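You operate a simulated robot arm through the tools that you are given. There is no shell and no other tool. Be economical: measure what you need, move in short steps, check, and stop when the job is done.

The job below is to be done with a simulated robot arm. You get a single attempt, and the scene is never put back.

## Task
Bend the 2.0 picket end over and stand it in the green tray.
Fine: wire size knob on its size; swing the lever back. Set down upright: what you pick out.
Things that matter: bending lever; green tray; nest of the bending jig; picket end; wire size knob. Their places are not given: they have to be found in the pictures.

It is judged by the outcome, as a careful person would: the job done as asked, and still so three seconds after it is handed in. It fails if anything else is knocked over, pushed out of place, dropped, spilled or broken.

## Robot
A 5-joint arm with a two-finger parallel gripper, fixed in place. Base frame: the origin is at the foot of the arm, x ahead of it, y to its left, z up; the work surface is at about z = 0.4. Units: cm, rad, N and s.
With the tool pointing down near the work surface it reaches from about 26 to 68 cm from the base axis. Its first joint turns from -1.152 to 1.152 rad. The tool tilts only in the upright plane through the base axis and itself; it spins freely about its own axis. Payload 2.9 kg.
The tool frame sits at the grasp point between the pads (the TCP): z along the fingers, y along the line on which they close. The tips reach 3 cm beyond it. Largest opening 11 cm; finger width 2, thickness 1; the body of the gripper, 4.8 by 11.2 cm, starts 5.5 cm behind the TCP.
Orientation is told as [roll, pitch, yaw] about the base's x, y, z axes, in that order, counted from this pose: with the fingers straight down and closing along the base's y, the tool's x points along the base's -x, its y along +y and its z along -z.

## Interface
- The arm moves only by the tool jog_arm. Its argument "increments" is one flat list of numbers, 6 for each row, row after row: the shift along the tool's x, y, z in cm, then the turn, a rotation vector about the tool's x, y, z in rad. In form: [tx, ty, tz, wx, wy, wz, tx, ty, tz, wx, wy, wz, ...]. A call has 1 to 8 rows; each row shifts and turns the commanded pose from where the row before left it, along the tool's axes as they then stand. "gripper" is the opening in per cent of the stroke, from 0 (shut) to 100 (fully open), set as the call begins (left out, the last holds). Each row takes 0.2 s and may step no farther than 5 cm and 0.15 rad from the row before; otherwise, or with a gripper value out of range, the whole call is refused. A pose out of reach is approached as far as the arm can. The call stops where the force on the tool passes 60 N (or 10 N more than at its start, if that is more) or the arm is blocked; 0.2 s more then pass. Each finger travels about 10.8 cm/s and halts on what it meets, pressing with about 21 N; the grip force reading is that of the motor and also rises with nothing between the fingers. The clock runs only during rows and for 0.2 s after the last one: add rows that do not move to give the fingers time. The reply holds the time, the measured pose of the TCP, the force on the tool along the base axes, the opening and the grip force, in the units named above and with some noise, with the torque about the TCP (base axes, N m) and any sound that the robot's microphone picked up.
- Cameras (640 x 400 px; columns grow to the right, rows downward): "scene" is fixed at [3.47, -45.83, 58.89]; the picture's right is [0.74, -0.67, 0.00], its down [-0.47, -0.52, -0.71] and it looks along [0.47, 0.53, -0.70] (base axes); focal length 346 px, centre (320, 200). "wrist" rides on the gripper at [7.2, 1.7, -10.3] in the tool frame; the picture's right is [-0.23, 0.97, 0.00], its down [-0.76, -0.18, -0.62] and it looks along [-0.61, -0.14, 0.78] (tool axes); focal length 222 px, centre (320, 200).
- get_image(camera): a new picture of that camera. No time passes.
- locate(camera, pixels): for up to 12 pixels [column, row] of the newest picture of that camera ("zoom" is the newest enlarged one), the place [x, y, z] in the base frame of the surface seen there, good to about 0.2 cm. No time passes.
- zoom(camera, box): a new picture of the part [left, top, right, bottom] of that camera's present view, enlarged. No time passes.
- sign_off(): hands the job in; it is judged then, once.

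Go step by step. Measure first, check grasps and placings, and put right what went wrong. The budget is 80 turns and 34 pictures, counting those below and the enlarged ones. Unless the task says otherwise, let go and move clear before handing in, and close with one line.

The tools are called after ">>>" by a JSON object that holds its "fn" and its "kwargs". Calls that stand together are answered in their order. jog_arm: Moves the arm, as the interface text tells. Its arguments: {"type":"object","properties":{"increments":{"type":"array"},"gripper":{"type":"number"}},"required":["increments"]} The other tools are called the same way: get_image (camera) takes a picture; locate (camera, pixels) gives the place of the surface under pixels of a picture; zoom (camera, box) takes an enlarged picture of a part of a camera's view; sign_off () hands the job in.

At the start:

```text
time_s: 0.0
tool_pos: [42.62, -25.65, 31.69]
tool_rot: [0.0, -0.001, 0.001]
ft_force: [-0.2, 0.1, -0.1]
ft_torque: [-0.01, 0.01, -0.02]
opening: 11.01
finger_force: 0.1
```

scene: 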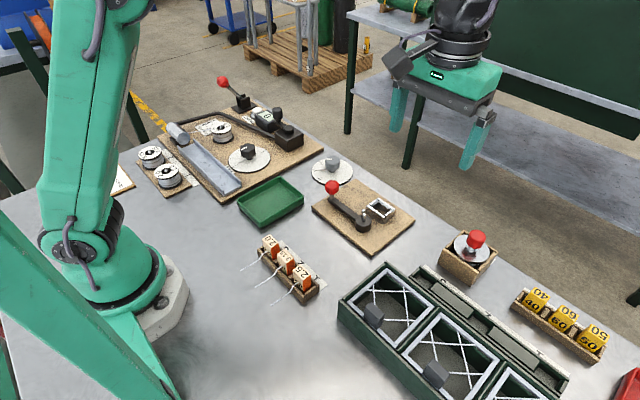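
wrist: 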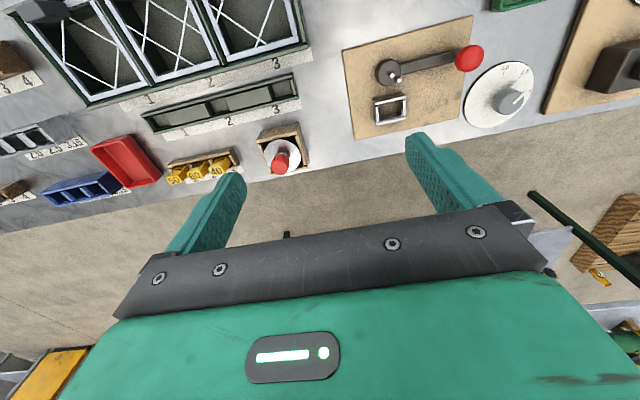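

The scene shows three orange-tagged pickets near (285,265), a jig with red-knobbed lever near (355,205), a dial near (332,170), and the green tray near (270,203). I will look closer at each.

>>> {"fn": "zoom", "kwargs": {"camera": "scene", "box": [230, 220, 340, 310]}}

>>> {"fn": "zoom", "kwargs": {"camera": "scene", "box": [290, 140, 430, 260]}}

>>> {"fn": "zoom", "kwargs": {"camera": "wrist", "box": [330, 10, 550, 150]}}

```text
4.44 times, centred on (285, 265) of scene
```

zoom: 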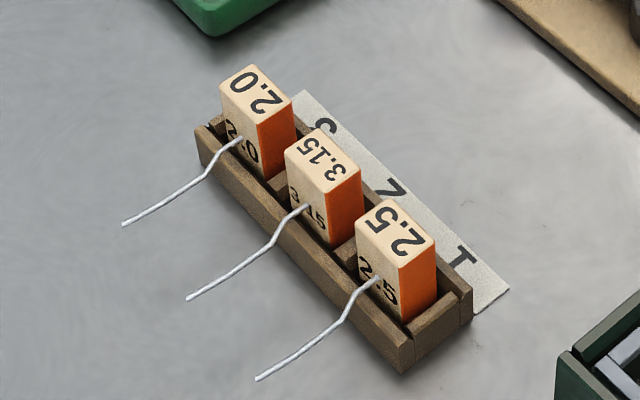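

```text
3.33 times, centred on (360, 200) of scene
```

zoom: 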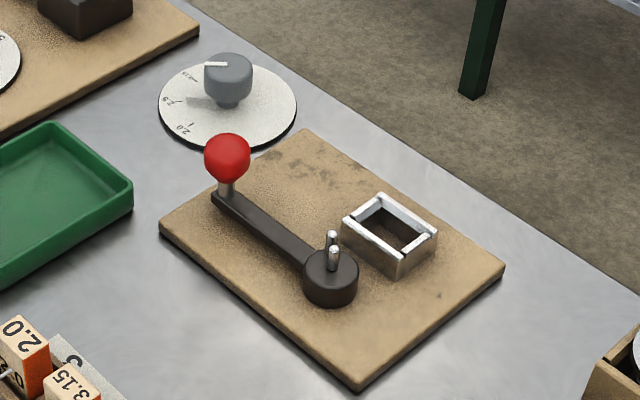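

```text
2.86 times, centred on (440, 80) of wrist
```

zoom: 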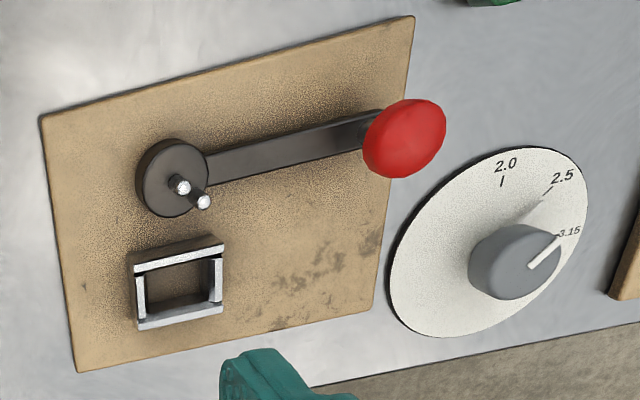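

The dial carries 2.0 / 2.5 / 3.15 marks and points at about 3.15. The jig has a square nest with two pins on the lever hub. I'll measure block, wire, nest, pins, lever and knob.

>>> {"fn": "locate", "kwargs": {"camera": "zoom", "pixels": [[183, 187], [205, 201], [444, 138], [404, 134], [210, 155], [502, 181], [547, 190], [558, 237], [545, 240], [530, 266], [160, 165], [500, 200]]}}

>>> {"fn": "zoom", "kwargs": {"camera": "scene", "box": [290, 140, 430, 260]}}

```text
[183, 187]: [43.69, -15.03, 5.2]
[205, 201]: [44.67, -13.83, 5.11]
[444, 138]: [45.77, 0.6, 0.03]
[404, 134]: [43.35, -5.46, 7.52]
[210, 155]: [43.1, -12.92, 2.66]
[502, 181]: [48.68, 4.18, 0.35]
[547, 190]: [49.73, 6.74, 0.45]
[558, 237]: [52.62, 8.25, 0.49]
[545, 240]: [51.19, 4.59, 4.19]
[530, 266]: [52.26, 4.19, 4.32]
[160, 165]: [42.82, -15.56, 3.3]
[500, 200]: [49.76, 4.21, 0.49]
```

```text
3.33 times, centred on (360, 200) of scene
```

zoom: 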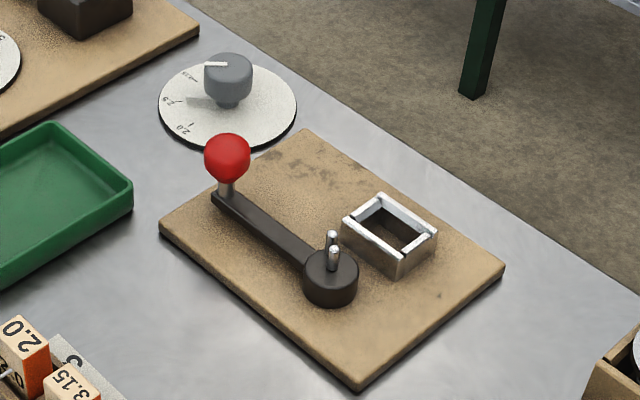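

>>> {"fn": "locate", "kwargs": {"camera": "zoom", "pixels": [[331, 235], [334, 249], [378, 198], [348, 222], [401, 258], [433, 232], [228, 158], [228, 65], [208, 64], [226, 64], [330, 285], [395, 230]]}}

>>> {"fn": "zoom", "kwargs": {"camera": "scene", "box": [230, 220, 340, 310]}}

```text
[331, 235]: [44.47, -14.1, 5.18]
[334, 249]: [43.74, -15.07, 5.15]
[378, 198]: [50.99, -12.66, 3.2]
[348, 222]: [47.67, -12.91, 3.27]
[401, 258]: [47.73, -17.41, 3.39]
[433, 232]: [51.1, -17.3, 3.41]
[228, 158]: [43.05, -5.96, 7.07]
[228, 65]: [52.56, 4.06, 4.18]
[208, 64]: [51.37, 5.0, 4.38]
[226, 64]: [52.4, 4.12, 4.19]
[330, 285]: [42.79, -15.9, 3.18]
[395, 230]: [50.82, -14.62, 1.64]
```

```text
4.44 times, centred on (285, 265) of scene
```

zoom: 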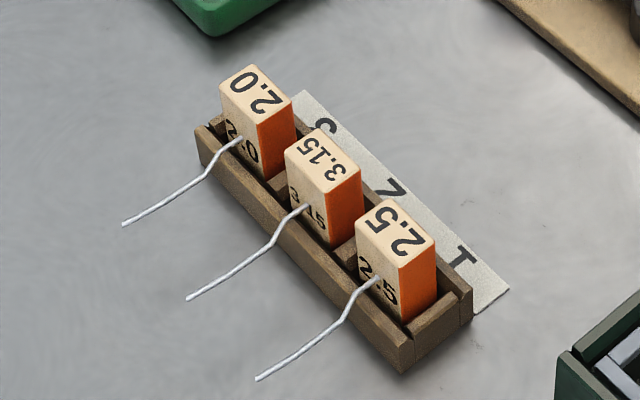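

>>> {"fn": "locate", "kwargs": {"camera": "zoom", "pixels": [[222, 90], [249, 68], [291, 98], [262, 118], [242, 138], [208, 175], [124, 224], [318, 136], [288, 155], [258, 170], [165, 205], [355, 165]]}}

>>> {"fn": "zoom", "kwargs": {"camera": "scene", "box": [340, 185, 400, 235]}}

```text
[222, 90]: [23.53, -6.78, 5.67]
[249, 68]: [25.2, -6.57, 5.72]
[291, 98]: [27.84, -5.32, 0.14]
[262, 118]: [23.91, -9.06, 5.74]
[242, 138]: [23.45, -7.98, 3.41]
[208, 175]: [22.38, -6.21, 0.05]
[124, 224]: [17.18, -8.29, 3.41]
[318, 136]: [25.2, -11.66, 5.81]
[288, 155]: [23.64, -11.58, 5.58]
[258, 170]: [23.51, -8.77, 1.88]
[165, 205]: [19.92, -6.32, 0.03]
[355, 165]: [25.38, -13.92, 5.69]
```

```text
8.00 times, centred on (370, 210) of scene
```

zoom: 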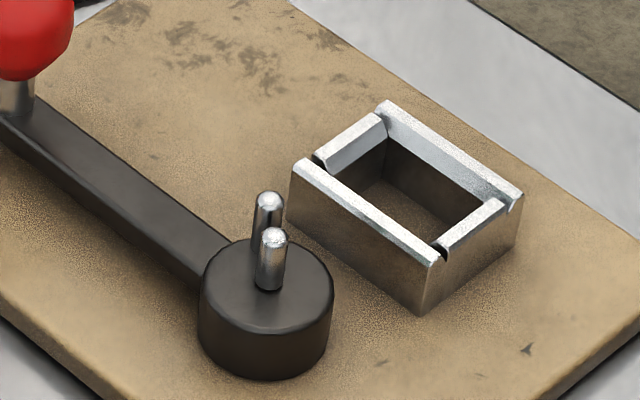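

>>> {"fn": "locate", "kwargs": {"camera": "zoom", "pixels": [[388, 110], [515, 195], [300, 172], [432, 256], [384, 126], [320, 160], [444, 246], [497, 203], [205, 270], [330, 270], [270, 328], [266, 286]]}}

>>> {"fn": "zoom", "kwargs": {"camera": "scene", "box": [340, 185, 400, 235]}}

```text
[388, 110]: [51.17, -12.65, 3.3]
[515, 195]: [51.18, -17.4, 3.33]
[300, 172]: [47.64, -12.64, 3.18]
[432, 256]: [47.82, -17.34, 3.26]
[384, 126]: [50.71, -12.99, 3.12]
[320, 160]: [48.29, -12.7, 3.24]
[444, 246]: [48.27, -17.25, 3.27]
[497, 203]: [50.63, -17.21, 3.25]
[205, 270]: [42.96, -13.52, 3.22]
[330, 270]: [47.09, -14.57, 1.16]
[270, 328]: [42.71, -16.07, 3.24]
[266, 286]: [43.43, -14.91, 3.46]
```

```text
8.00 times, centred on (370, 210) of scene
```

zoom: 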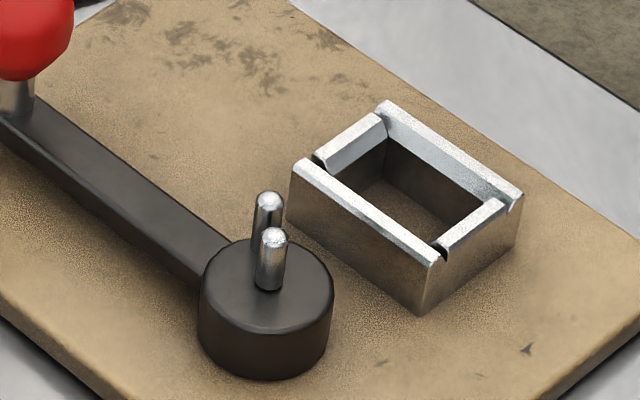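

The picket block is near (24.4,-7.8), wire toward -x at z≈3.4; the nest is at (49.4,-15), pins at about (43.7,-15) and (44.5,-14). The knob's pointer seems nearer 2.5 once parallax is allowed for. I'll move above the dial to look.

>>> {"fn": "jog_arm", "kwargs": {"increments": [-1.3, 4.3, 1.7, 0, 0, 0, -1.3, 4.3, 1.7, 0, 0, 0, -1.3, 4.3, 1.7, 0, 0, 0, -1.3, 4.3, 1.7, 0, 0, 0, -1.3, 4.3, 1.7, 0, 0, 0, -1.3, 4.3, 1.7, 0, 0, 0, -1.3, 4.3, 1.7, 0, 0, 0]}}

>>> {"fn": "get_image", "kwargs": {"camera": "wrist"}}

```text
time_s: 1.6
tool_pos: [51.82, 4.6, 19.96]
tool_rot: [-0.001, -0.001, -0.002]
ft_force: [0.2, -0.2, 0.7]
ft_torque: [-0.03, 0.01, 0.02]
opening: 11.0
finger_force: 0.0
```

```text
24 pictures are left
```

wrist: 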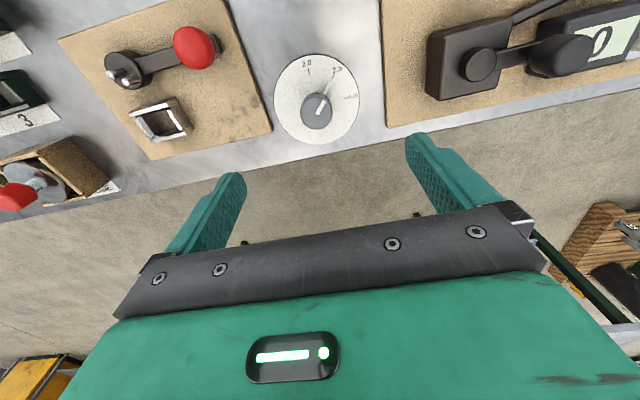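

The dial is at (316,98); zooming on it for pointer and marks.

>>> {"fn": "zoom", "kwargs": {"camera": "wrist", "box": [264, 44, 370, 152]}}

```text
3.70 times, centred on (317, 98) of wrist
```

zoom: 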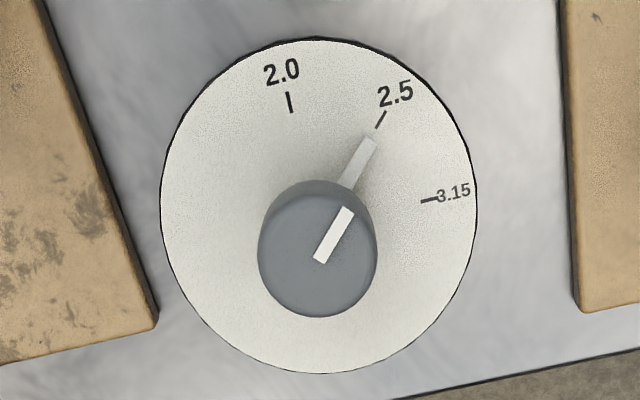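

>>> {"fn": "locate", "kwargs": {"camera": "zoom", "pixels": [[292, 110], [288, 93], [377, 127], [385, 112], [421, 202], [437, 199], [365, 145], [352, 180], [319, 262], [348, 210], [262, 255], [374, 250]]}}

>>> {"fn": "locate", "kwargs": {"camera": "wrist", "pixels": [[317, 119], [316, 55], [275, 98], [359, 95], [318, 143], [155, 110], [131, 112], [178, 105], [140, 128], [185, 128], [162, 138], [125, 75]]}}

```text
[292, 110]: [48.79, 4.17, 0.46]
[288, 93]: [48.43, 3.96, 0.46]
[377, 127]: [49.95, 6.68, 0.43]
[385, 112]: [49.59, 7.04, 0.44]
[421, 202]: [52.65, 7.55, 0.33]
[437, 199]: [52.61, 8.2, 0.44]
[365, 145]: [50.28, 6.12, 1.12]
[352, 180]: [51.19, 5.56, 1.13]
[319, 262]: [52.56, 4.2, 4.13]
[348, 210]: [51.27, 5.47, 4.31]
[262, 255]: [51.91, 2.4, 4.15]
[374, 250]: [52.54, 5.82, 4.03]
```

```text
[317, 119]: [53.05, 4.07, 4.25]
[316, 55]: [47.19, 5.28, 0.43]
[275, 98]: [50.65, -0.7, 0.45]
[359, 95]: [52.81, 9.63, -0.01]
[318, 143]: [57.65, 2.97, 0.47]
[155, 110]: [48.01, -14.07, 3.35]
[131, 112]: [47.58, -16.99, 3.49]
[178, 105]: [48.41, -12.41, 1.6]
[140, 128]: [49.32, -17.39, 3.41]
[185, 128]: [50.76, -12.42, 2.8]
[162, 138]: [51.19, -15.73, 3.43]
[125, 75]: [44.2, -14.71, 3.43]
```

Knob centre is about (52.45,4.1), top z 4.2, diameter ~3.5; pointer sits on 2.5 (~137°), the 2.0 mark is at 180°. I'll descend over it with fingers at 7 cm.

>>> {"fn": "jog_arm", "kwargs": {"increments": [-0.63, -0.5, 3, 0, 0, 0, 0, 0, 4, 0, 0, 0, 0, 0, 4, 0, 0, 0, 0, 0, 3, 0, 0, 0, 0, 0, 1.2, 0, 0, 0], "gripper": 64}}

```text
time_s: 2.8
tool_pos: [52.4, 4.15, 4.64]
tool_rot: [-0.001, 0.001, 0.0]
ft_force: [-0.2, 0.0, 0.3]
ft_torque: [-0.03, 0.0, 0.02]
opening: 7.04
finger_force: 0.0
```

No contact; now close on the knob.

>>> {"fn": "jog_arm", "kwargs": {"increments": [0, 0, 0, 0, 0, 0, 0, 0, 0, 0, 0, 0, 0, 0, 0, 0, 0, 0], "gripper": 0}}

```text
time_s: 3.6
tool_pos: [52.38, 3.93, 4.5]
tool_rot: [0.0, 0.0, 0.0]
ft_force: [0.4, -7.8, -5.1]
ft_torque: [-0.19, -0.53, -0.01]
opening: 3.72
finger_force: 45.3
```

Gripped at 3.72 cm; the arm was pulled slightly to y≈3.95, so I shift the command by -0.2 and turn 45° CCW.

>>> {"fn": "jog_arm", "kwargs": {"increments": [0, -0.2, 0, 0, 0, 0, 0, 0, 0, 0, 0, -0.131, 0, 0, 0, 0, 0, -0.131, 0, 0, 0, 0, 0, -0.131, 0, 0, 0, 0, 0, -0.131, 0, 0, 0, 0, 0, -0.131, 0, 0, 0, 0, 0, -0.12]}}

>>> {"fn": "get_image", "kwargs": {"camera": "wrist"}}

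```text
time_s: 5.2
tool_pos: [52.38, 4.03, 4.56]
tool_rot: [-0.001, -0.002, 0.78]
ft_force: [11.1, 28.5, -8.5]
ft_torque: [0.7, -0.29, 0.01]
opening: 3.74
finger_force: 45.1
```

```text
22 pictures are left
```

wrist: 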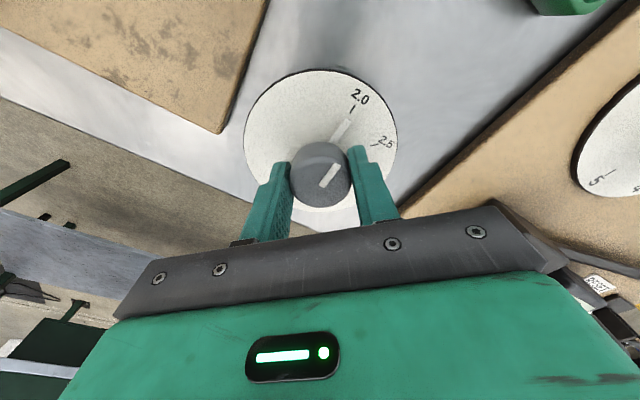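

The pointer (343,130) now aims near the 2.0 tick (352,108). Measuring its line precisely.

>>> {"fn": "zoom", "kwargs": {"camera": "wrist", "box": [260, 60, 410, 220]}}

```text
2.50 times, centred on (335, 140) of wrist
```

zoom: 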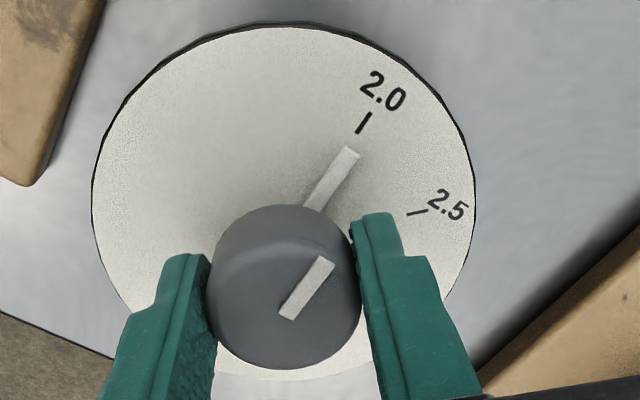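

>>> {"fn": "locate", "kwargs": {"camera": "zoom", "pixels": [[348, 152], [310, 207], [358, 133], [369, 114], [408, 214], [428, 209], [290, 312], [327, 263], [335, 172], [320, 195]]}}

```text
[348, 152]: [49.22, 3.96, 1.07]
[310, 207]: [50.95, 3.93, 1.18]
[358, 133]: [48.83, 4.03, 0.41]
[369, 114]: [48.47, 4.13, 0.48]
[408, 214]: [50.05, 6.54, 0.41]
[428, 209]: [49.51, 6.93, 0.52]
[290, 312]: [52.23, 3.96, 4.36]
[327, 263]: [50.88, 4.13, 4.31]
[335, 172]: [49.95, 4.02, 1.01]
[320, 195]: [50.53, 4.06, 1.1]
```

Pointer line sits at y≈4.0, straight on the 2.0 tick. I'll release and rise, unwinding the yaw.

>>> {"fn": "jog_arm", "kwargs": {"increments": [0, 0, 0, 0, 0, 0, 0, 0, 0, 0, 0, 0, 0, 0, -3, 0, 0, 0, 0, 0, -5, 0, 0, 0, 0, 0, -4, 0, 0, 0.15, 0, 0, -4, 0, 0, 0.15, 0, 0, 0, 0, 0, 0.15], "gripper": 64}}

```text
time_s: 6.8
tool_pos: [52.48, 3.55, 20.44]
tool_rot: [0.0, 0.0, 0.322]
ft_force: [0.2, -0.1, 0.3]
ft_torque: [0.03, 0.0, 0.0]
opening: 7.05
finger_force: 0.0
```

>>> {"fn": "jog_arm", "kwargs": {"increments": [0, 0, 0, 0, 0, 0.15, 0, 0, 0, 0, 0, 0.15, 0, 0, 0, 0, 0, 0.022, 4.5, -1.9, 0, 0, 0, 0, 4.5, -1.9, 0, 0, 0, 0, 4.5, -1.9, 0, 0, 0, 0, 4.5, -1.9, 0, 0, 0, 0, 4.5, -1.9, 0, 0, 0, 0]}}

>>> {"fn": "get_image", "kwargs": {"camera": "wrist"}}

```text
time_s: 8.6
tool_pos: [29.82, -5.9, 20.83]
tool_rot: [-0.001, 0.0, 0.004]
ft_force: [0.5, -1.2, -1.1]
ft_torque: [0.01, 0.04, -0.01]
opening: 7.04
finger_force: 0.1
```

```text
20 pictures are left
```

wrist: 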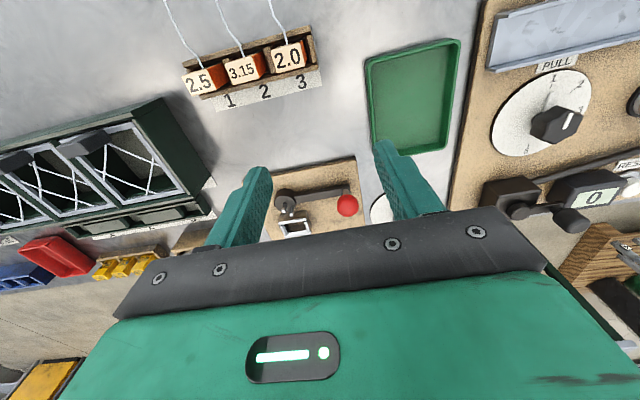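

The pickets are seen at (290,58), (243,72), (200,82) and the tray at (412,95); locating block edges, nest and tray.

>>> {"fn": "zoom", "kwargs": {"camera": "wrist", "box": [190, 0, 330, 110]}}

>>> {"fn": "locate", "kwargs": {"camera": "wrist", "pixels": [[368, 62], [459, 42], [446, 146], [374, 136], [412, 60], [412, 95], [410, 135], [385, 95], [440, 95], [346, 205], [285, 202], [415, 53]]}}

```text
3.64 times, centred on (260, 55) of wrist
```

zoom: 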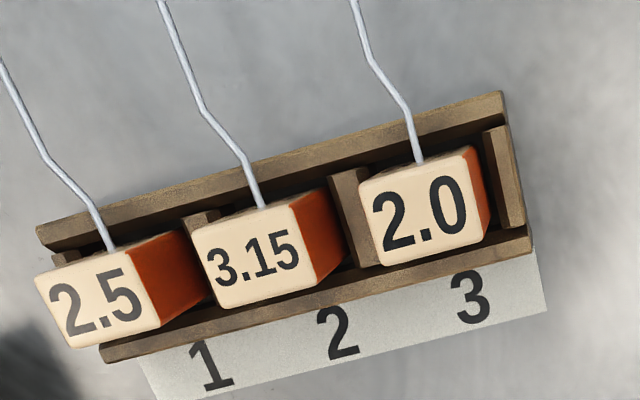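

```text
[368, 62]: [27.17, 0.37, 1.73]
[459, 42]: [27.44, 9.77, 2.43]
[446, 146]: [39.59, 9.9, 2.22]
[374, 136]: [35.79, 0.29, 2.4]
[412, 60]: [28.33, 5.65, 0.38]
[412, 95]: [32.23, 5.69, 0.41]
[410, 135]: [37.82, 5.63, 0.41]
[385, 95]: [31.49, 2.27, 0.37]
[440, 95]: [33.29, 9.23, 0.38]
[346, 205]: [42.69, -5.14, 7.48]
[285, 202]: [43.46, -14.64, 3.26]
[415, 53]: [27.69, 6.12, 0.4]
```

>>> {"fn": "locate", "kwargs": {"camera": "zoom", "pixels": [[418, 160], [411, 130], [404, 108], [388, 85], [372, 60], [360, 20], [355, 2], [361, 188], [474, 150], [376, 264], [488, 228], [355, 210]]}}

>>> {"fn": "locate", "kwargs": {"camera": "wrist", "pixels": [[255, 55], [248, 58], [310, 45], [262, 65], [318, 60]]}}

```text
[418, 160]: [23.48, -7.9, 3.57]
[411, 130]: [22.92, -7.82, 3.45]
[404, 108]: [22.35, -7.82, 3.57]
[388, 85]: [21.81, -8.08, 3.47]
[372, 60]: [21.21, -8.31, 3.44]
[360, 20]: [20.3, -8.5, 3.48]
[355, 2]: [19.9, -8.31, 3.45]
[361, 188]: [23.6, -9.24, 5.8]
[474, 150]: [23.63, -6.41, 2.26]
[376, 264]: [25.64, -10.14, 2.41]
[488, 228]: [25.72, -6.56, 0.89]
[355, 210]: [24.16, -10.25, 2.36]
```

```text
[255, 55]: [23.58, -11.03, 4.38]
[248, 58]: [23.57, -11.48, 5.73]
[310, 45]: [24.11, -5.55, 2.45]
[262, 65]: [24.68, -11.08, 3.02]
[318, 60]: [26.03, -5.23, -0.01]
```

The 2.0 wire leaves block centre, then jogs about 0.45 cm toward -y, so how it sits relative to the two pins matters. I'll look at the jig closely from above before lifting the picket.

>>> {"fn": "jog_arm", "kwargs": {"increments": [-3.34, -1.78, 1.3, 0, 0, 0, -3.34, -1.78, 1.3, 0, 0, 0, -3.34, -1.78, 1.3, 0, 0, 0, -3.34, -1.78, 1.3, 0, 0, 0, -3.34, -1.78, 1.3, 0, 0, 0]}}

>>> {"fn": "get_image", "kwargs": {"camera": "wrist"}}

```text
time_s: 9.8
tool_pos: [46.77, -14.83, 14.14]
tool_rot: [0.001, -0.001, 0.005]
ft_force: [-0.9, -0.2, 1.1]
ft_torque: [0.02, -0.01, 0.02]
opening: 7.05
finger_force: 0.1
```

```text
18 pictures are left
```

wrist: 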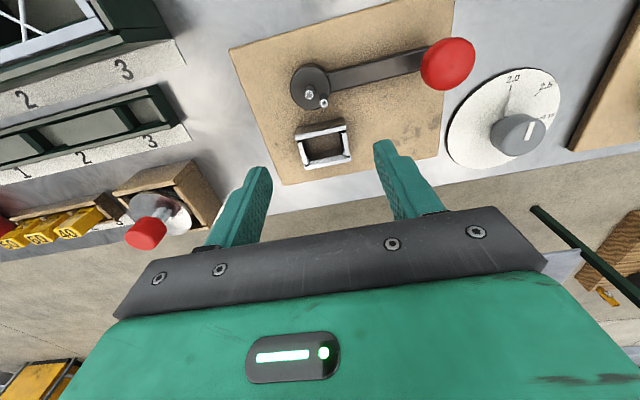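

>>> {"fn": "zoom", "kwargs": {"camera": "wrist", "box": [280, 55, 370, 175]}}

```text
3.33 times, centred on (325, 115) of wrist
```

zoom: 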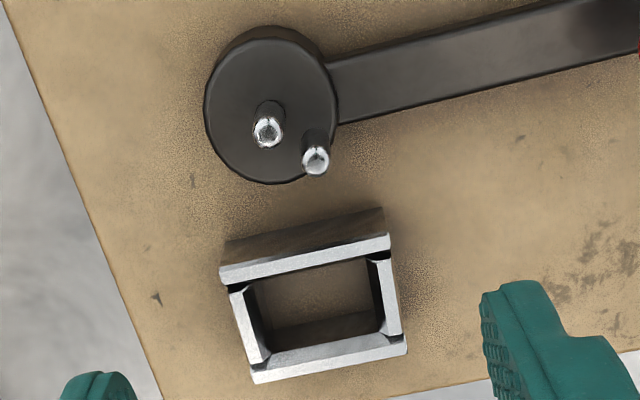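

>>> {"fn": "locate", "kwargs": {"camera": "zoom", "pixels": [[267, 133], [316, 162], [222, 276], [388, 240], [252, 377], [407, 346], [247, 290], [376, 265], [266, 350], [383, 328], [320, 288], [300, 335]]}}

>>> {"fn": "locate", "kwargs": {"camera": "zoom", "pixels": [[210, 95], [335, 90], [268, 30], [268, 180], [400, 105], [400, 60], [550, 65], [252, 305], [258, 325], [371, 290], [310, 268], [325, 350]]}}

```text
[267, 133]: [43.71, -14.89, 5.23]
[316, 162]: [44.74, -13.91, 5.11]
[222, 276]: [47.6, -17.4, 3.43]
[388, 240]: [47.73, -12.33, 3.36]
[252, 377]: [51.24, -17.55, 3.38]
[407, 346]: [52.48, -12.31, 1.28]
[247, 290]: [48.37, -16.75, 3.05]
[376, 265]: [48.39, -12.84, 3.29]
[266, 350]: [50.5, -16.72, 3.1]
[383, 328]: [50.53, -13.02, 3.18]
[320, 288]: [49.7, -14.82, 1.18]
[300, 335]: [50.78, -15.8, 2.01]
```

```text
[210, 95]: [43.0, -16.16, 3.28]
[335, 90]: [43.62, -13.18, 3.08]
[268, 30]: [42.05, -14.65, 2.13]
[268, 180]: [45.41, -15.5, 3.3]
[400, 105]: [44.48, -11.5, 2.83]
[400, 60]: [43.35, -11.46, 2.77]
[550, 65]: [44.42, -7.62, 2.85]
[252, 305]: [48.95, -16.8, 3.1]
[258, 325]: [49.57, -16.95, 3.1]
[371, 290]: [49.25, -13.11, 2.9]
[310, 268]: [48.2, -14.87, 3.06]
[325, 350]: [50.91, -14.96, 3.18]
```

The nest opens about 2.3 × 3.4 cm at floor z 1.2, hub pin C is (43.7,-15.0), outer pin P (44.65,-13.95). With the lever where it is, P is on the +y side while the wire's jog passes C on its -y side; I want to know the lever's travel, so I first measure its ball.

>>> {"fn": "locate", "kwargs": {"camera": "wrist", "pixels": [[447, 63], [447, 42], [447, 86], [424, 66], [471, 60], [410, 74], [330, 80]]}}

>>> {"fn": "zoom", "kwargs": {"camera": "scene", "box": [300, 160, 390, 235]}}

```text
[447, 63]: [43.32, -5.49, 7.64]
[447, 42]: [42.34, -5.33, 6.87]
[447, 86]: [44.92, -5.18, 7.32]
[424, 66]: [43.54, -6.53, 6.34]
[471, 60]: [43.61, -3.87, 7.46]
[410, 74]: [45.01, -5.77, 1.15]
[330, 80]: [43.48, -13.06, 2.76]
```

```text
5.33 times, centred on (345, 198) of scene
```

zoom: 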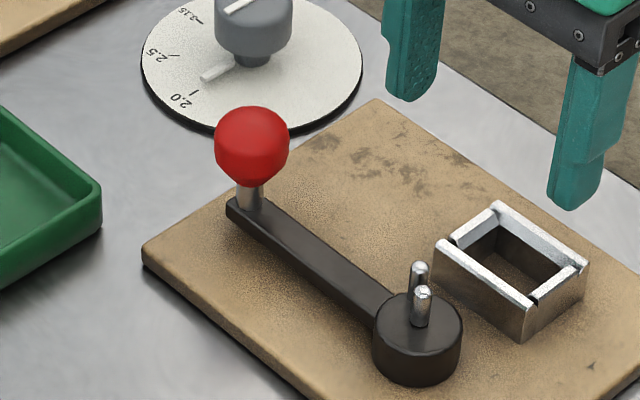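

Ball centre is about (43.65,-5.15,6.4), r≈1.3. I'll turn the tool 90° so the fingers straddle the ball along the swing direction and try the lever's travel empty.

>>> {"fn": "jog_arm", "kwargs": {"increments": [0, 0, 0, 0, 0, 0.15, 0, 0, 0, 0, 0, 0.15, 0, 0, 0, 0, 0, 0.15, 0, 0, 0, 0, 0, 0.15, 0, 0, 0, 0, 0, 0.15, 0, 0, 0, 0, 0, 0.15, 0, 0, 0, 0, 0, 0.15, 0, 0, 0, 0, 0, 0.15], "gripper": 42}}

>>> {"fn": "jog_arm", "kwargs": {"increments": [0, 0, 0, 0, 0, 0.15, 0, 0, 0, 0, 0, 0.15, 0, 0, 0, 0, 0, 0.071, 4.8, 0, 0, 0, 0, 0, 4.8, -1.5, 0, 0, 0, 0, 0, -1.6, 0, 0, 0, 0]}}

```text
time_s: 11.6
tool_pos: [46.69, -14.64, 14.15]
tool_rot: [0.001, -0.001, -1.199]
ft_force: [1.0, 0.6, -0.1]
ft_torque: [0.0, 0.02, -0.01]
opening: 4.62
finger_force: 0.0
```

```text
refused: row 5 steps farther than a row can; nothing moved
```

>>> {"fn": "jog_arm", "kwargs": {"increments": [0, 0, 0, 0, 0, 0.15, 0, 0, 0, 0, 0, 0.15, 0, 0, 0, 0, 0, 0.071, 4.7, 0, 0, 0, 0, 0, 4.7, -1, 0, 0, 0, 0, 0.1, -2.05, 0, 0, 0, 0]}}

```text
time_s: 13.0
tool_pos: [43.65, -4.92, 14.07]
tool_rot: [-0.001, -0.001, -1.567]
ft_force: [0.7, 0.0, 0.6]
ft_torque: [0.01, 0.04, 0.0]
opening: 4.64
finger_force: 0.1
```

Positioned above the ball; now down 7.2 cm (slightly -y), watching for force.

>>> {"fn": "jog_arm", "kwargs": {"increments": [-0.2, 0, 3, 0, 0, 0, 0, 0, 2.2, 0, 0, 0, 0, 0, 2, 0, 0, 0]}}

>>> {"fn": "zoom", "kwargs": {"camera": "scene", "box": [280, 120, 400, 240]}}

```text
time_s: 13.8
tool_pos: [43.48, -5.35, 6.78]
tool_rot: [-0.001, -0.001, -1.568]
ft_force: [0.0, 0.0, 0.0]
ft_torque: [-0.01, 0.0, -0.04]
opening: 4.63
finger_force: 0.0
```

```text
3.33 times, centred on (340, 180) of scene
```

zoom: 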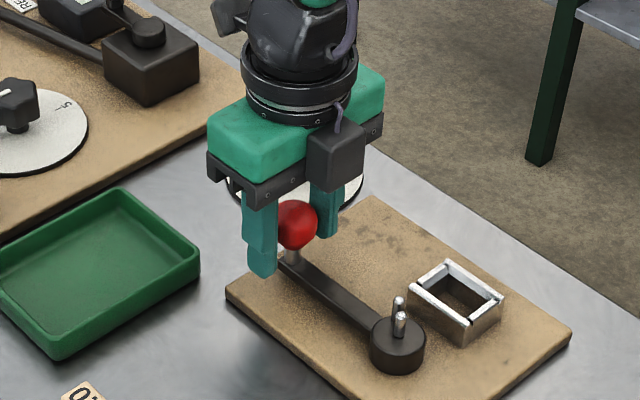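

The fingers straddle the ball cleanly. I swing gently CCW (toward -x) along the arc about the hub pin, 4 rows first.

>>> {"fn": "jog_arm", "kwargs": {"increments": [-0.109, -1.457, 0, 0, 0, -0.15, -0.109, -1.457, 0, 0, 0, -0.15, -0.109, -1.457, 0, 0, 0, -0.15, -0.109, -1.457, 0, 0, 0, -0.15]}}

```text
time_s: 14.8
tool_pos: [37.86, -7.06, 6.82]
tool_rot: [0.0, 0.0, -0.966]
ft_force: [1.6, 0.0, -0.2]
ft_torque: [0.02, -0.01, 0.03]
opening: 4.71
finger_force: 0.6
```

It moves freely (1.6 N). Continuing.

>>> {"fn": "jog_arm", "kwargs": {"increments": [-0.109, -1.457, 0, 0, 0, -0.15, -0.109, -1.457, 0, 0, 0, -0.15, -0.109, -1.457, 0, 0, 0, -0.15, -0.109, -1.457, 0, 0, 0, -0.15, -0.109, -1.457, 0, 0, 0, -0.15, -0.109, -1.457, 0, 0, 0, -0.15]}}

>>> {"fn": "get_image", "kwargs": {"camera": "scene"}}

```text
time_s: 16.2
tool_pos: [33.84, -14.6, 6.91]
tool_rot: [0.0, -0.001, -0.067]
ft_force: [0.1, 1.3, -0.2]
ft_torque: [0.05, -0.04, 0.02]
opening: 4.67
finger_force: 0.8
```

```text
14 pictures are left
```

scene: 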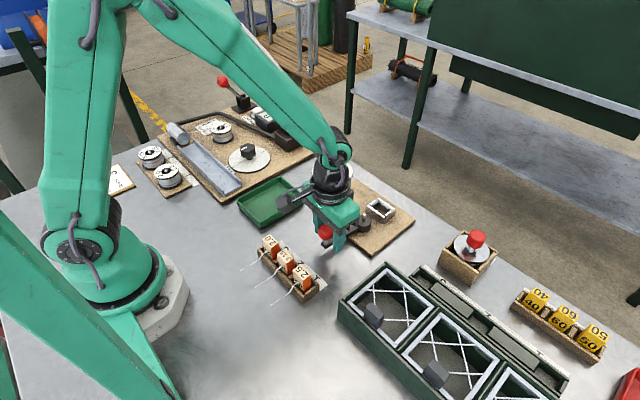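

Lever now points to -x, still free. Continue toward -y.

>>> {"fn": "jog_arm", "kwargs": {"increments": [-0.109, -1.457, 0, 0, 0, -0.15, -0.109, -1.457, 0, 0, 0, -0.15, -0.109, -1.457, 0, 0, 0, -0.15, -0.109, -1.457, 0, 0, 0, -0.15, -0.109, -1.457, 0, 0, 0, -0.15, -0.109, -1.457, 0, 0, 0, -0.15, -0.109, -1.457, 0, 0, 0, -0.15]}}

```text
time_s: 17.8
tool_pos: [37.4, -23.09, 6.52]
tool_rot: [0.025, 0.001, 0.983]
ft_force: [-26.8, 34.8, -4.0]
ft_torque: [0.05, -0.03, -0.31]
opening: 10.14
finger_force: 20.8
```

The lever hit its stop: force rose and the finger was pushed open, with the lever near 210° (≈120° of throw). I'll back off a little to relieve and look at where the pins are now.

>>> {"fn": "jog_arm", "kwargs": {"increments": [-0.109, 1.457, 0, 0, 0, 0.15, -0.109, 1.457, 0, 0, 0, 0.15, -0.05, 0.9, 0, 0, 0, 0.09]}}

>>> {"fn": "zoom", "kwargs": {"camera": "scene", "box": [310, 180, 400, 260]}}

```text
time_s: 18.6
tool_pos: [35.64, -20.69, 6.98]
tool_rot: [-0.005, -0.003, 0.589]
ft_force: [-6.9, 4.1, 1.1]
ft_torque: [0.1, 0.05, 0.06]
opening: 5.05
finger_force: 3.8
```

```text
5.00 times, centred on (355, 220) of scene
```

zoom: 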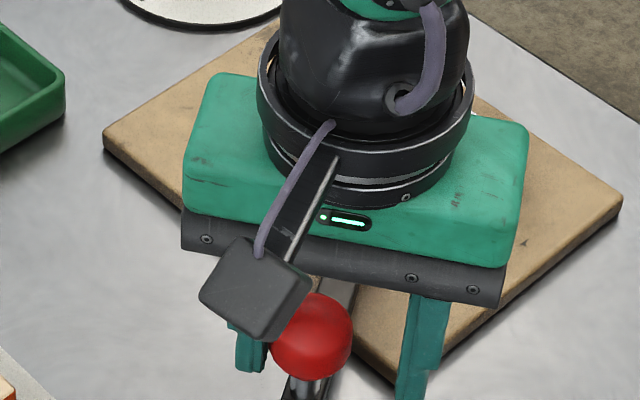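

The view is blocked by the gripper, but travel is known: home at +y (90°) to a stop near 210°. I swing the lever back home.

>>> {"fn": "jog_arm", "kwargs": {"increments": [-0.209, 1.457, 0, 0, 0, 0.15, -0.109, 1.457, 0, 0, 0, 0.15, -0.109, 1.457, 0, 0, 0, 0.15, -0.109, 1.457, 0, 0, 0, 0.15, -0.109, 1.457, 0, 0, 0, 0.15, -0.109, 1.457, 0, 0, 0, 0.15, -0.109, 1.457, 0, 0, 0, 0.15, -0.109, 1.457, 0, 0, 0, 0.15]}}

>>> {"fn": "jog_arm", "kwargs": {"increments": [-0.109, 1.457, 0, 0, 0, 0.15, -0.109, 1.457, 0, 0, 0, 0.15, -0.109, 1.457, 0, 0, 0, 0.15, -0.109, 1.457, 0, 0, 0, 0.15, -0.109, 1.457, 0, 0, 0, 0.15]}}

```text
time_s: 20.4
tool_pos: [35.65, -9.55, 6.95]
tool_rot: [-0.001, 0.001, -0.611]
ft_force: [-1.6, -0.5, -0.4]
ft_torque: [-0.02, 0.05, 0.02]
opening: 4.67
finger_force: 0.6
```

```text
time_s: 21.6
tool_pos: [41.78, -5.54, 6.77]
tool_rot: [0.0, 0.001, -1.358]
ft_force: [-0.7, -0.9, 0.0]
ft_torque: [0.03, 0.04, -0.01]
opening: 4.66
finger_force: 0.2
```

>>> {"fn": "jog_arm", "kwargs": {"increments": [-0.109, 1.457, 0, 0, 0, 0.15, -0.05, 0.97, 0, 0, 0, 0.1, -0.02, 0.4, 0, 0, 0, 0.04]}}

```text
time_s: 22.4
tool_pos: [44.5, -5.38, 6.99]
tool_rot: [-0.002, 0.0, -1.646]
ft_force: [-1.3, 0.4, -0.2]
ft_torque: [-0.02, 0.02, -0.01]
opening: 4.68
finger_force: 0.7
```

>>> {"fn": "jog_arm", "kwargs": {"increments": [-0.01, 0.25, 0, 0, 0, 0.02]}}

>>> {"fn": "zoom", "kwargs": {"camera": "scene", "box": [310, 160, 400, 240]}}

```text
time_s: 22.8
tool_pos: [44.57, -5.42, 6.76]
tool_rot: [-0.002, -0.001, -1.669]
ft_force: [-5.9, 1.2, 1.5]
ft_torque: [0.02, 0.16, -0.04]
opening: 4.89
finger_force: 2.5
```

```text
5.00 times, centred on (355, 200) of scene
```

zoom: 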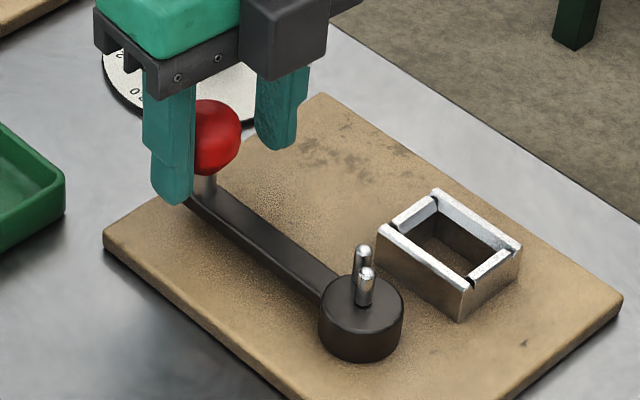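

The lever is back on its home stop (6 N), pins as before. I centre, rise clear, and unwind the yaw.

>>> {"fn": "jog_arm", "kwargs": {"increments": [0, -0.9, 0, 0, 0, 0, 0, 0, -4, 0, 0, 0, 0, 0, -4, 0, 0, -0.15, 0, 0, -3, 0, 0, -0.15, 0, 0, 0, 0, 0, -0.15, 0, 0, 0, 0, 0, -0.15, 0, 0, 0, 0, 0, -0.15, 0, 0, 0, 0, 0, -0.15], "gripper": 42}}

>>> {"fn": "jog_arm", "kwargs": {"increments": [0, 0, 0, 0, 0, -0.15, 0, 0, 0, 0, 0, -0.15, 0, 0, 0, 0, 0, -0.15, 0, 0, 0, 0, 0, -0.15, 0, 0, 0, 0, 0, -0.15, 0, 0, 0, 0, 0, -0.02]}}

```text
time_s: 24.6
tool_pos: [43.81, -5.48, 18.03]
tool_rot: [0.001, 0.001, -0.765]
ft_force: [0.6, -0.3, 0.6]
ft_torque: [-0.04, 0.0, -0.04]
opening: 4.62
finger_force: 0.0
```

```text
time_s: 26.0
tool_pos: [43.85, -5.36, 17.97]
tool_rot: [-0.001, 0.001, 0.003]
ft_force: [1.1, 0.2, -0.2]
ft_torque: [0.01, 0.03, -0.03]
opening: 4.64
finger_force: 0.0
```

>>> {"fn": "jog_arm", "kwargs": {"increments": [4.85, -0.63, 0, 0, 0, 0, 4.85, -0.63, 0, 0, 0, 0, 4.85, -0.63, 0, 0, 0, 0, 4.85, -0.62, 0, 0, 0, 0, 0, 0, 0, 0, 0, 0], "gripper": 36}}

```text
time_s: 27.2
tool_pos: [24.59, -7.89, 17.73]
tool_rot: [0.0, -0.001, 0.003]
ft_force: [0.8, 0.4, 0.1]
ft_torque: [-0.01, 0.01, 0.0]
opening: 3.98
finger_force: 0.0
```

Reach is fine. Descending to z≈6.35 in steps.

>>> {"fn": "jog_arm", "kwargs": {"increments": [0.12, 0, 4, 0, 0, 0, 0, 0, 4, 0, 0, 0, 0, 0, 2.2, 0, 0, 0, 0, 0, 1.2, 0, 0, 0]}}

>>> {"fn": "zoom", "kwargs": {"camera": "scene", "box": [230, 200, 340, 310]}}

```text
time_s: 28.2
tool_pos: [24.34, -7.92, 6.45]
tool_rot: [-0.001, 0.0, 0.003]
ft_force: [-0.3, -0.3, 0.6]
ft_torque: [-0.01, 0.01, -0.04]
opening: 3.97
finger_force: 0.1
```

```text
3.64 times, centred on (285, 255) of scene
```

zoom: 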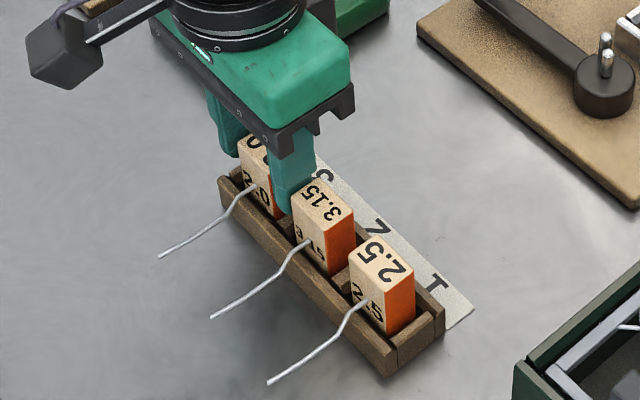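

Fingers are either side of the 2.0 block, clear of the 3.15 one. Close.

>>> {"fn": "jog_arm", "kwargs": {"increments": [0, 0, 0, 0, 0, 0, 0, 0, 0, 0, 0, 0, 0, 0, 0, 0, 0, 0], "gripper": 0}}

```text
time_s: 29.0
tool_pos: [24.25, -7.93, 6.56]
tool_rot: [0.0, 0.001, 0.002]
ft_force: [-0.5, -0.2, -0.5]
ft_torque: [0.02, -0.01, 0.04]
opening: 2.92
finger_force: 21.2
```

Gripped: block is 2.9 cm wide. Lift straight up.

>>> {"fn": "jog_arm", "kwargs": {"increments": [0, 0, -1.5, 0, 0, 0, 0, 0, -3.5, 0, 0, 0, 0, 0, -4.5, 0, 0, 0]}}

>>> {"fn": "get_image", "kwargs": {"camera": "wrist"}}

```text
time_s: 29.8
tool_pos: [24.12, -7.93, 16.07]
tool_rot: [0.0, 0.0, 0.001]
ft_force: [-0.2, 0.4, -0.4]
ft_torque: [-0.05, -0.01, -0.02]
opening: 2.91
finger_force: 21.3
```

```text
10 pictures are left
```

wrist: 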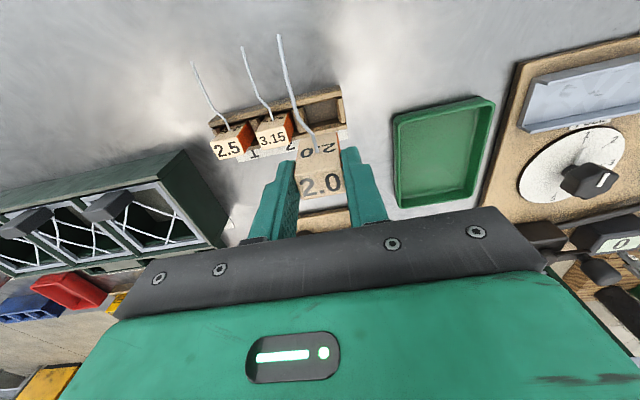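

The picket is held. I measure its wire and faces relative to the TCP from this picture.

>>> {"fn": "locate", "kwargs": {"camera": "wrist", "pixels": [[279, 36], [284, 65], [291, 95], [298, 110], [306, 128], [312, 150], [297, 140], [337, 138], [299, 175], [343, 170], [320, 160], [320, 200]]}}

```text
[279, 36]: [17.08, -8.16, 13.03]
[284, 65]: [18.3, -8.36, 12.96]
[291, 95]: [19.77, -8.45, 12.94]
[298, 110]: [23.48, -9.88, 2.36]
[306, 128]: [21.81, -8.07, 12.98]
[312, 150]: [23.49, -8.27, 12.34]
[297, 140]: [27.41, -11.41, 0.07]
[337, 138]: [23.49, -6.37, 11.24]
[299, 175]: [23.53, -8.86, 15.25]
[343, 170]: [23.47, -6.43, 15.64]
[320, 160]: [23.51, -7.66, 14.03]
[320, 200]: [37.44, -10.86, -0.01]
```

Wire is 3.07 cm below the TCP, block's wire face 0.64 cm ahead of it toward -x. Now carry it over the nest, keeping z≈16.

>>> {"fn": "jog_arm", "kwargs": {"increments": [-4.15, -1.18, 0, 0, 0, 0, -4.15, -1.18, 0, 0, 0, 0, -4.15, -1.18, 0, 0, 0, 0, -4.15, -1.18, 0, 0, 0, 0, -4.15, -1.18, 0, 0, 0, 0, -4.15, -1.17, 0, 0, 0, 0, 0, 0, 0, 0, 0, 0]}}

```text
time_s: 31.4
tool_pos: [49.17, -14.95, 16.05]
tool_rot: [0.001, 0.001, 0.002]
ft_force: [-0.7, -0.9, -0.1]
ft_torque: [0.0, -0.01, 0.02]
opening: 2.92
finger_force: 21.0
```

Directly above the nest; lower to z≈10 (block bottom ~4.4) and check alignment.

>>> {"fn": "jog_arm", "kwargs": {"increments": [0, 0, 3, 0, 0, 0, 0, 0, 3, 0, 0, 0]}}

>>> {"fn": "zoom", "kwargs": {"camera": "scene", "box": [330, 160, 410, 230]}}

```text
time_s: 32.0
tool_pos: [49.32, -14.87, 9.96]
tool_rot: [0.0, 0.0, 0.001]
ft_force: [0.9, -1.1, -0.2]
ft_torque: [0.0, 0.0, -0.01]
opening: 2.92
finger_force: 21.4
```

```text
5.71 times, centred on (370, 195) of scene
```

zoom: 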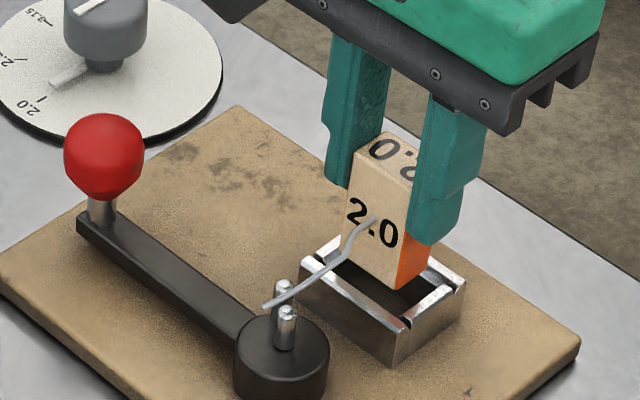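

>>> {"fn": "locate", "kwargs": {"camera": "zoom", "pixels": [[355, 245], [342, 262], [310, 284], [285, 296], [268, 305], [347, 250], [392, 285], [345, 225], [400, 230], [425, 255], [285, 312], [284, 285]]}}

```text
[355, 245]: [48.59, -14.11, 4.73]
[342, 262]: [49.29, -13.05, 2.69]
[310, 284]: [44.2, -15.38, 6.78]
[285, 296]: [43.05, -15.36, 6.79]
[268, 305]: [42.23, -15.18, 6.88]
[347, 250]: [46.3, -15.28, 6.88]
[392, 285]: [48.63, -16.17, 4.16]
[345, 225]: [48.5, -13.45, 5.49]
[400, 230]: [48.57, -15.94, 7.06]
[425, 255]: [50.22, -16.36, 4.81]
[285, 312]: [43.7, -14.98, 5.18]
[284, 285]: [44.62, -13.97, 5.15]
```

Tail runs at y≈-15.37 past C (43.7,-14.98), and the block at x 48.57–50.5 is in line with the nest; a shift of -0.12 in y centres it. Lowering in.

>>> {"fn": "jog_arm", "kwargs": {"increments": [0, -0.12, 0, 0, 0, 0, 0, 0, 1, 0, 0, 0, 0, 0, 0.8, 0, 0, 0, 0, 0, 0.5, 0, 0, 0]}}

```text
time_s: 33.0
tool_pos: [49.29, -15.09, 7.64]
tool_rot: [-0.002, -0.001, 0.002]
ft_force: [0.3, -0.1, -1.1]
ft_torque: [0.0, -0.01, 0.01]
opening: 2.9
finger_force: 20.7
```

>>> {"fn": "jog_arm", "kwargs": {"increments": [0, 0, 0.3, 0, 0, 0, 0, 0, 0.3, 0, 0, 0, 0, 0, 0.2, 0, 0, 0]}}

```text
time_s: 33.8
tool_pos: [49.39, -15.05, 7.04]
tool_rot: [-0.003, -0.006, 0.003]
ft_force: [-4.4, 0.2, 25.7]
ft_torque: [0.12, 0.19, 0.02]
opening: 2.92
finger_force: 20.8
```

Contact at TCP z≈7.0, about where the floor is expected. I release and check seating.

>>> {"fn": "jog_arm", "kwargs": {"increments": [0, 0, -0.15, 0, 0, 0, 0, 0, 0, 0, 0, 0], "gripper": 36}}

>>> {"fn": "zoom", "kwargs": {"camera": "scene", "box": [330, 160, 410, 230]}}

```text
time_s: 34.4
tool_pos: [49.16, -15.07, 7.06]
tool_rot: [0.0, 0.002, 0.002]
ft_force: [-0.5, 0.6, -0.2]
ft_torque: [0.03, 0.01, 0.01]
opening: 3.95
finger_force: 0.2
```

```text
5.71 times, centred on (370, 195) of scene
```

zoom: 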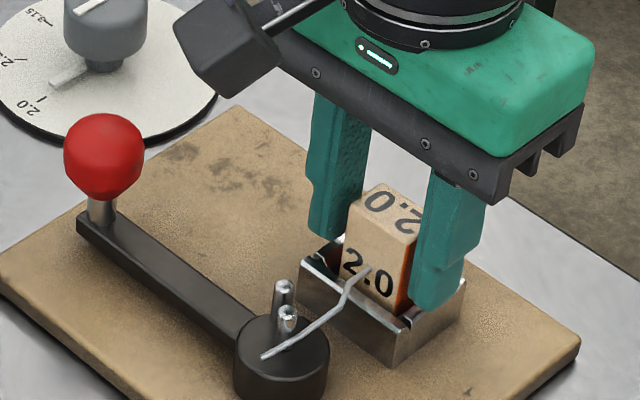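

>>> {"fn": "locate", "kwargs": {"camera": "zoom", "pixels": [[265, 356], [280, 348], [290, 342], [303, 335], [320, 324], [340, 305], [346, 290], [362, 272], [346, 235], [400, 290], [390, 205], [288, 325]]}}

```text
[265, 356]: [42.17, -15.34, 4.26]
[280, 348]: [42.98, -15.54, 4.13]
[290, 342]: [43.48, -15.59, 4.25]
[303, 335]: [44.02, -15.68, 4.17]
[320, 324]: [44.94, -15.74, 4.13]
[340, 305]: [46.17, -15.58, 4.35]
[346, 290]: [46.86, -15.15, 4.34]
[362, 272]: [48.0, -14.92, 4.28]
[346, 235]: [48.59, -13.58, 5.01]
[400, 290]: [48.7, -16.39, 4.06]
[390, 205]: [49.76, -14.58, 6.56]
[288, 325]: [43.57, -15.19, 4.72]
```

The block is seated (wire at z≈4.2, passing C on its -y side). I rise and go to the lever ball to swing it.

>>> {"fn": "jog_arm", "kwargs": {"increments": [0, 0, -2, 0, 0, 0, 0, 0, -5, 0, 0, 0, 0, 0, 0, 0, 0, 0.15, 0, 0, 0, 0, 0, 0.15, 0, 0, 0, 0, 0, 0.15, 0, 0, 0, 0, 0, 0.15, 0, 0, 0, 0, 0, 0.15, 0, 0, 0, 0, 0, 0.15], "gripper": 42}}

>>> {"fn": "jog_arm", "kwargs": {"increments": [0, 0, 0, 0, 0, 0.15, 0, 0, 0, 0, 0, 0.15, 0, 0, 0, 0, 0, 0.15, 0, 0, 0, 0, 0, 0.15, 0, 0, 0, 0, 0, 0.075, 4.7, -1.4, 0, 0, 0, 0, 4.7, -1.4, 0, 0, 0, 0, 0.4, -2.9, 0, 0, 0, 0]}}

```text
time_s: 36.2
tool_pos: [49.35, -14.92, 13.96]
tool_rot: [0.001, 0.001, -0.901]
ft_force: [0.5, 0.9, -1.3]
ft_torque: [0.01, 0.01, 0.0]
opening: 4.62
finger_force: 0.0
```

```text
time_s: 38.0
tool_pos: [43.41, -5.03, 13.87]
tool_rot: [0.0, -0.001, -1.571]
ft_force: [0.2, 0.5, 0.0]
ft_torque: [0.0, -0.02, -0.01]
opening: 4.63
finger_force: 0.1
```

>>> {"fn": "jog_arm", "kwargs": {"increments": [-0.2, 0.1, 3, 0, 0, 0, 0, 0, 4, 0, 0, 0, -0.109, -1.457, 0, 0, 0, -0.15, -0.109, -1.457, 0, 0, 0, -0.15, -0.109, -1.457, 0, 0, 0, -0.15, -0.109, -1.457, 0, 0, 0, -0.15, -0.109, -1.457, 0, 0, 0, -0.15, -0.109, -1.457, 0, 0, 0, -0.15]}}

>>> {"fn": "jog_arm", "kwargs": {"increments": [-0.109, -1.457, 0, 0, 0, -0.15, -0.109, -1.457, 0, 0, 0, -0.15, -0.109, -1.457, 0, 0, 0, -0.15, -0.109, -1.457, 0, 0, 0, -0.15, -0.109, -1.457, 0, 0, 0, -0.15, -0.109, -1.457, 0, 0, 0, -0.15, -0.109, -1.457, 0, 0, 0, -0.15]}}

```text
time_s: 39.8
tool_pos: [35.92, -9.07, 7.1]
tool_rot: [0.001, 0.0, -0.67]
ft_force: [3.1, 2.3, 1.0]
ft_torque: [0.07, 0.02, -0.04]
opening: 4.79
finger_force: 1.7
```

```text
time_s: 41.4
tool_pos: [34.54, -18.81, 6.95]
tool_rot: [0.001, 0.0, 0.378]
ft_force: [-0.5, 0.3, 0.2]
ft_torque: [0.01, -0.01, -0.01]
opening: 4.65
finger_force: 0.5
```

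Resistance was somewhat higher than empty around mid swing (3.9 N vs 1.6 N). Carry on to the stop.

>>> {"fn": "jog_arm", "kwargs": {"increments": [-0.109, -1.457, 0, 0, 0, -0.15, -0.05, -0.97, 0, 0, 0, -0.1, -0.02, -0.4, 0, 0, 0, -0.04]}}

>>> {"fn": "zoom", "kwargs": {"camera": "scene", "box": [320, 170, 410, 260]}}

```text
time_s: 42.2
tool_pos: [35.83, -21.05, 6.89]
tool_rot: [0.009, 0.005, 0.67]
ft_force: [-8.2, 21.6, 1.0]
ft_torque: [0.21, 0.18, -0.14]
opening: 5.68
finger_force: 11.1
```

```text
4.44 times, centred on (365, 215) of scene
```

zoom: 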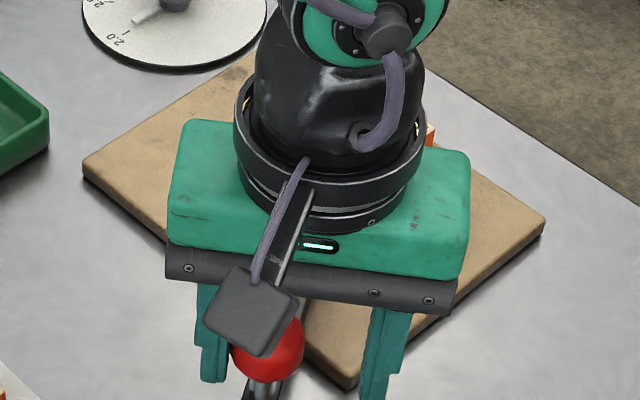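

At the stop (23 N). Swinging back home.

>>> {"fn": "jog_arm", "kwargs": {"increments": [-0.209, 1.457, 0, 0, 0, 0.15, -0.109, 1.457, 0, 0, 0, 0.15, -0.109, 1.457, 0, 0, 0, 0.15, -0.109, 1.457, 0, 0, 0, 0.15, -0.109, 1.457, 0, 0, 0, 0.15, -0.109, 1.457, 0, 0, 0, 0.15, -0.109, 1.457, 0, 0, 0, 0.15, -0.109, 1.457, 0, 0, 0, 0.15]}}

>>> {"fn": "jog_arm", "kwargs": {"increments": [-0.109, 1.457, 0, 0, 0, 0.15, -0.109, 1.457, 0, 0, 0, 0.15, -0.109, 1.457, 0, 0, 0, 0.15, -0.109, 1.457, 0, 0, 0, 0.15, -0.109, 1.457, 0, 0, 0, 0.15, -0.109, 1.457, 0, 0, 0, 0.15]}}

```text
time_s: 44.0
tool_pos: [35.44, -10.08, 6.98]
tool_rot: [0.001, -0.002, -0.535]
ft_force: [-1.2, -0.8, 0.2]
ft_torque: [-0.04, 0.01, 0.03]
opening: 4.67
finger_force: 0.5
```

```text
time_s: 45.4
tool_pos: [42.35, -5.54, 6.95]
tool_rot: [0.001, 0.0, -1.434]
ft_force: [-0.9, -0.2, -1.0]
ft_torque: [-0.02, 0.02, 0.0]
opening: 4.64
finger_force: 0.2
```

>>> {"fn": "jog_arm", "kwargs": {"increments": [-0.06, 1.2, 0, 0, 0, 0.12, 0.0, 0.85, 0, 0, 0, 0.1, 0, 0.35, 0, 0, 0, 0.02]}}

>>> {"fn": "zoom", "kwargs": {"camera": "scene", "box": [330, 160, 410, 230]}}

```text
time_s: 46.2
tool_pos: [44.66, -5.35, 7.07]
tool_rot: [-0.004, -0.002, -1.673]
ft_force: [-6.8, -2.2, 0.5]
ft_torque: [0.01, 0.1, 0.08]
opening: 4.97
finger_force: 3.6
```

```text
5.71 times, centred on (370, 195) of scene
```

zoom: 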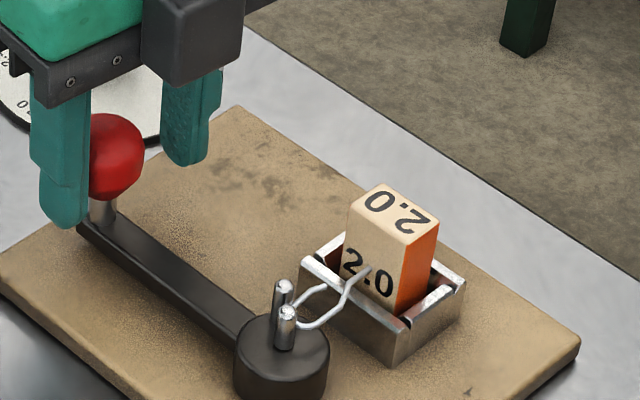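

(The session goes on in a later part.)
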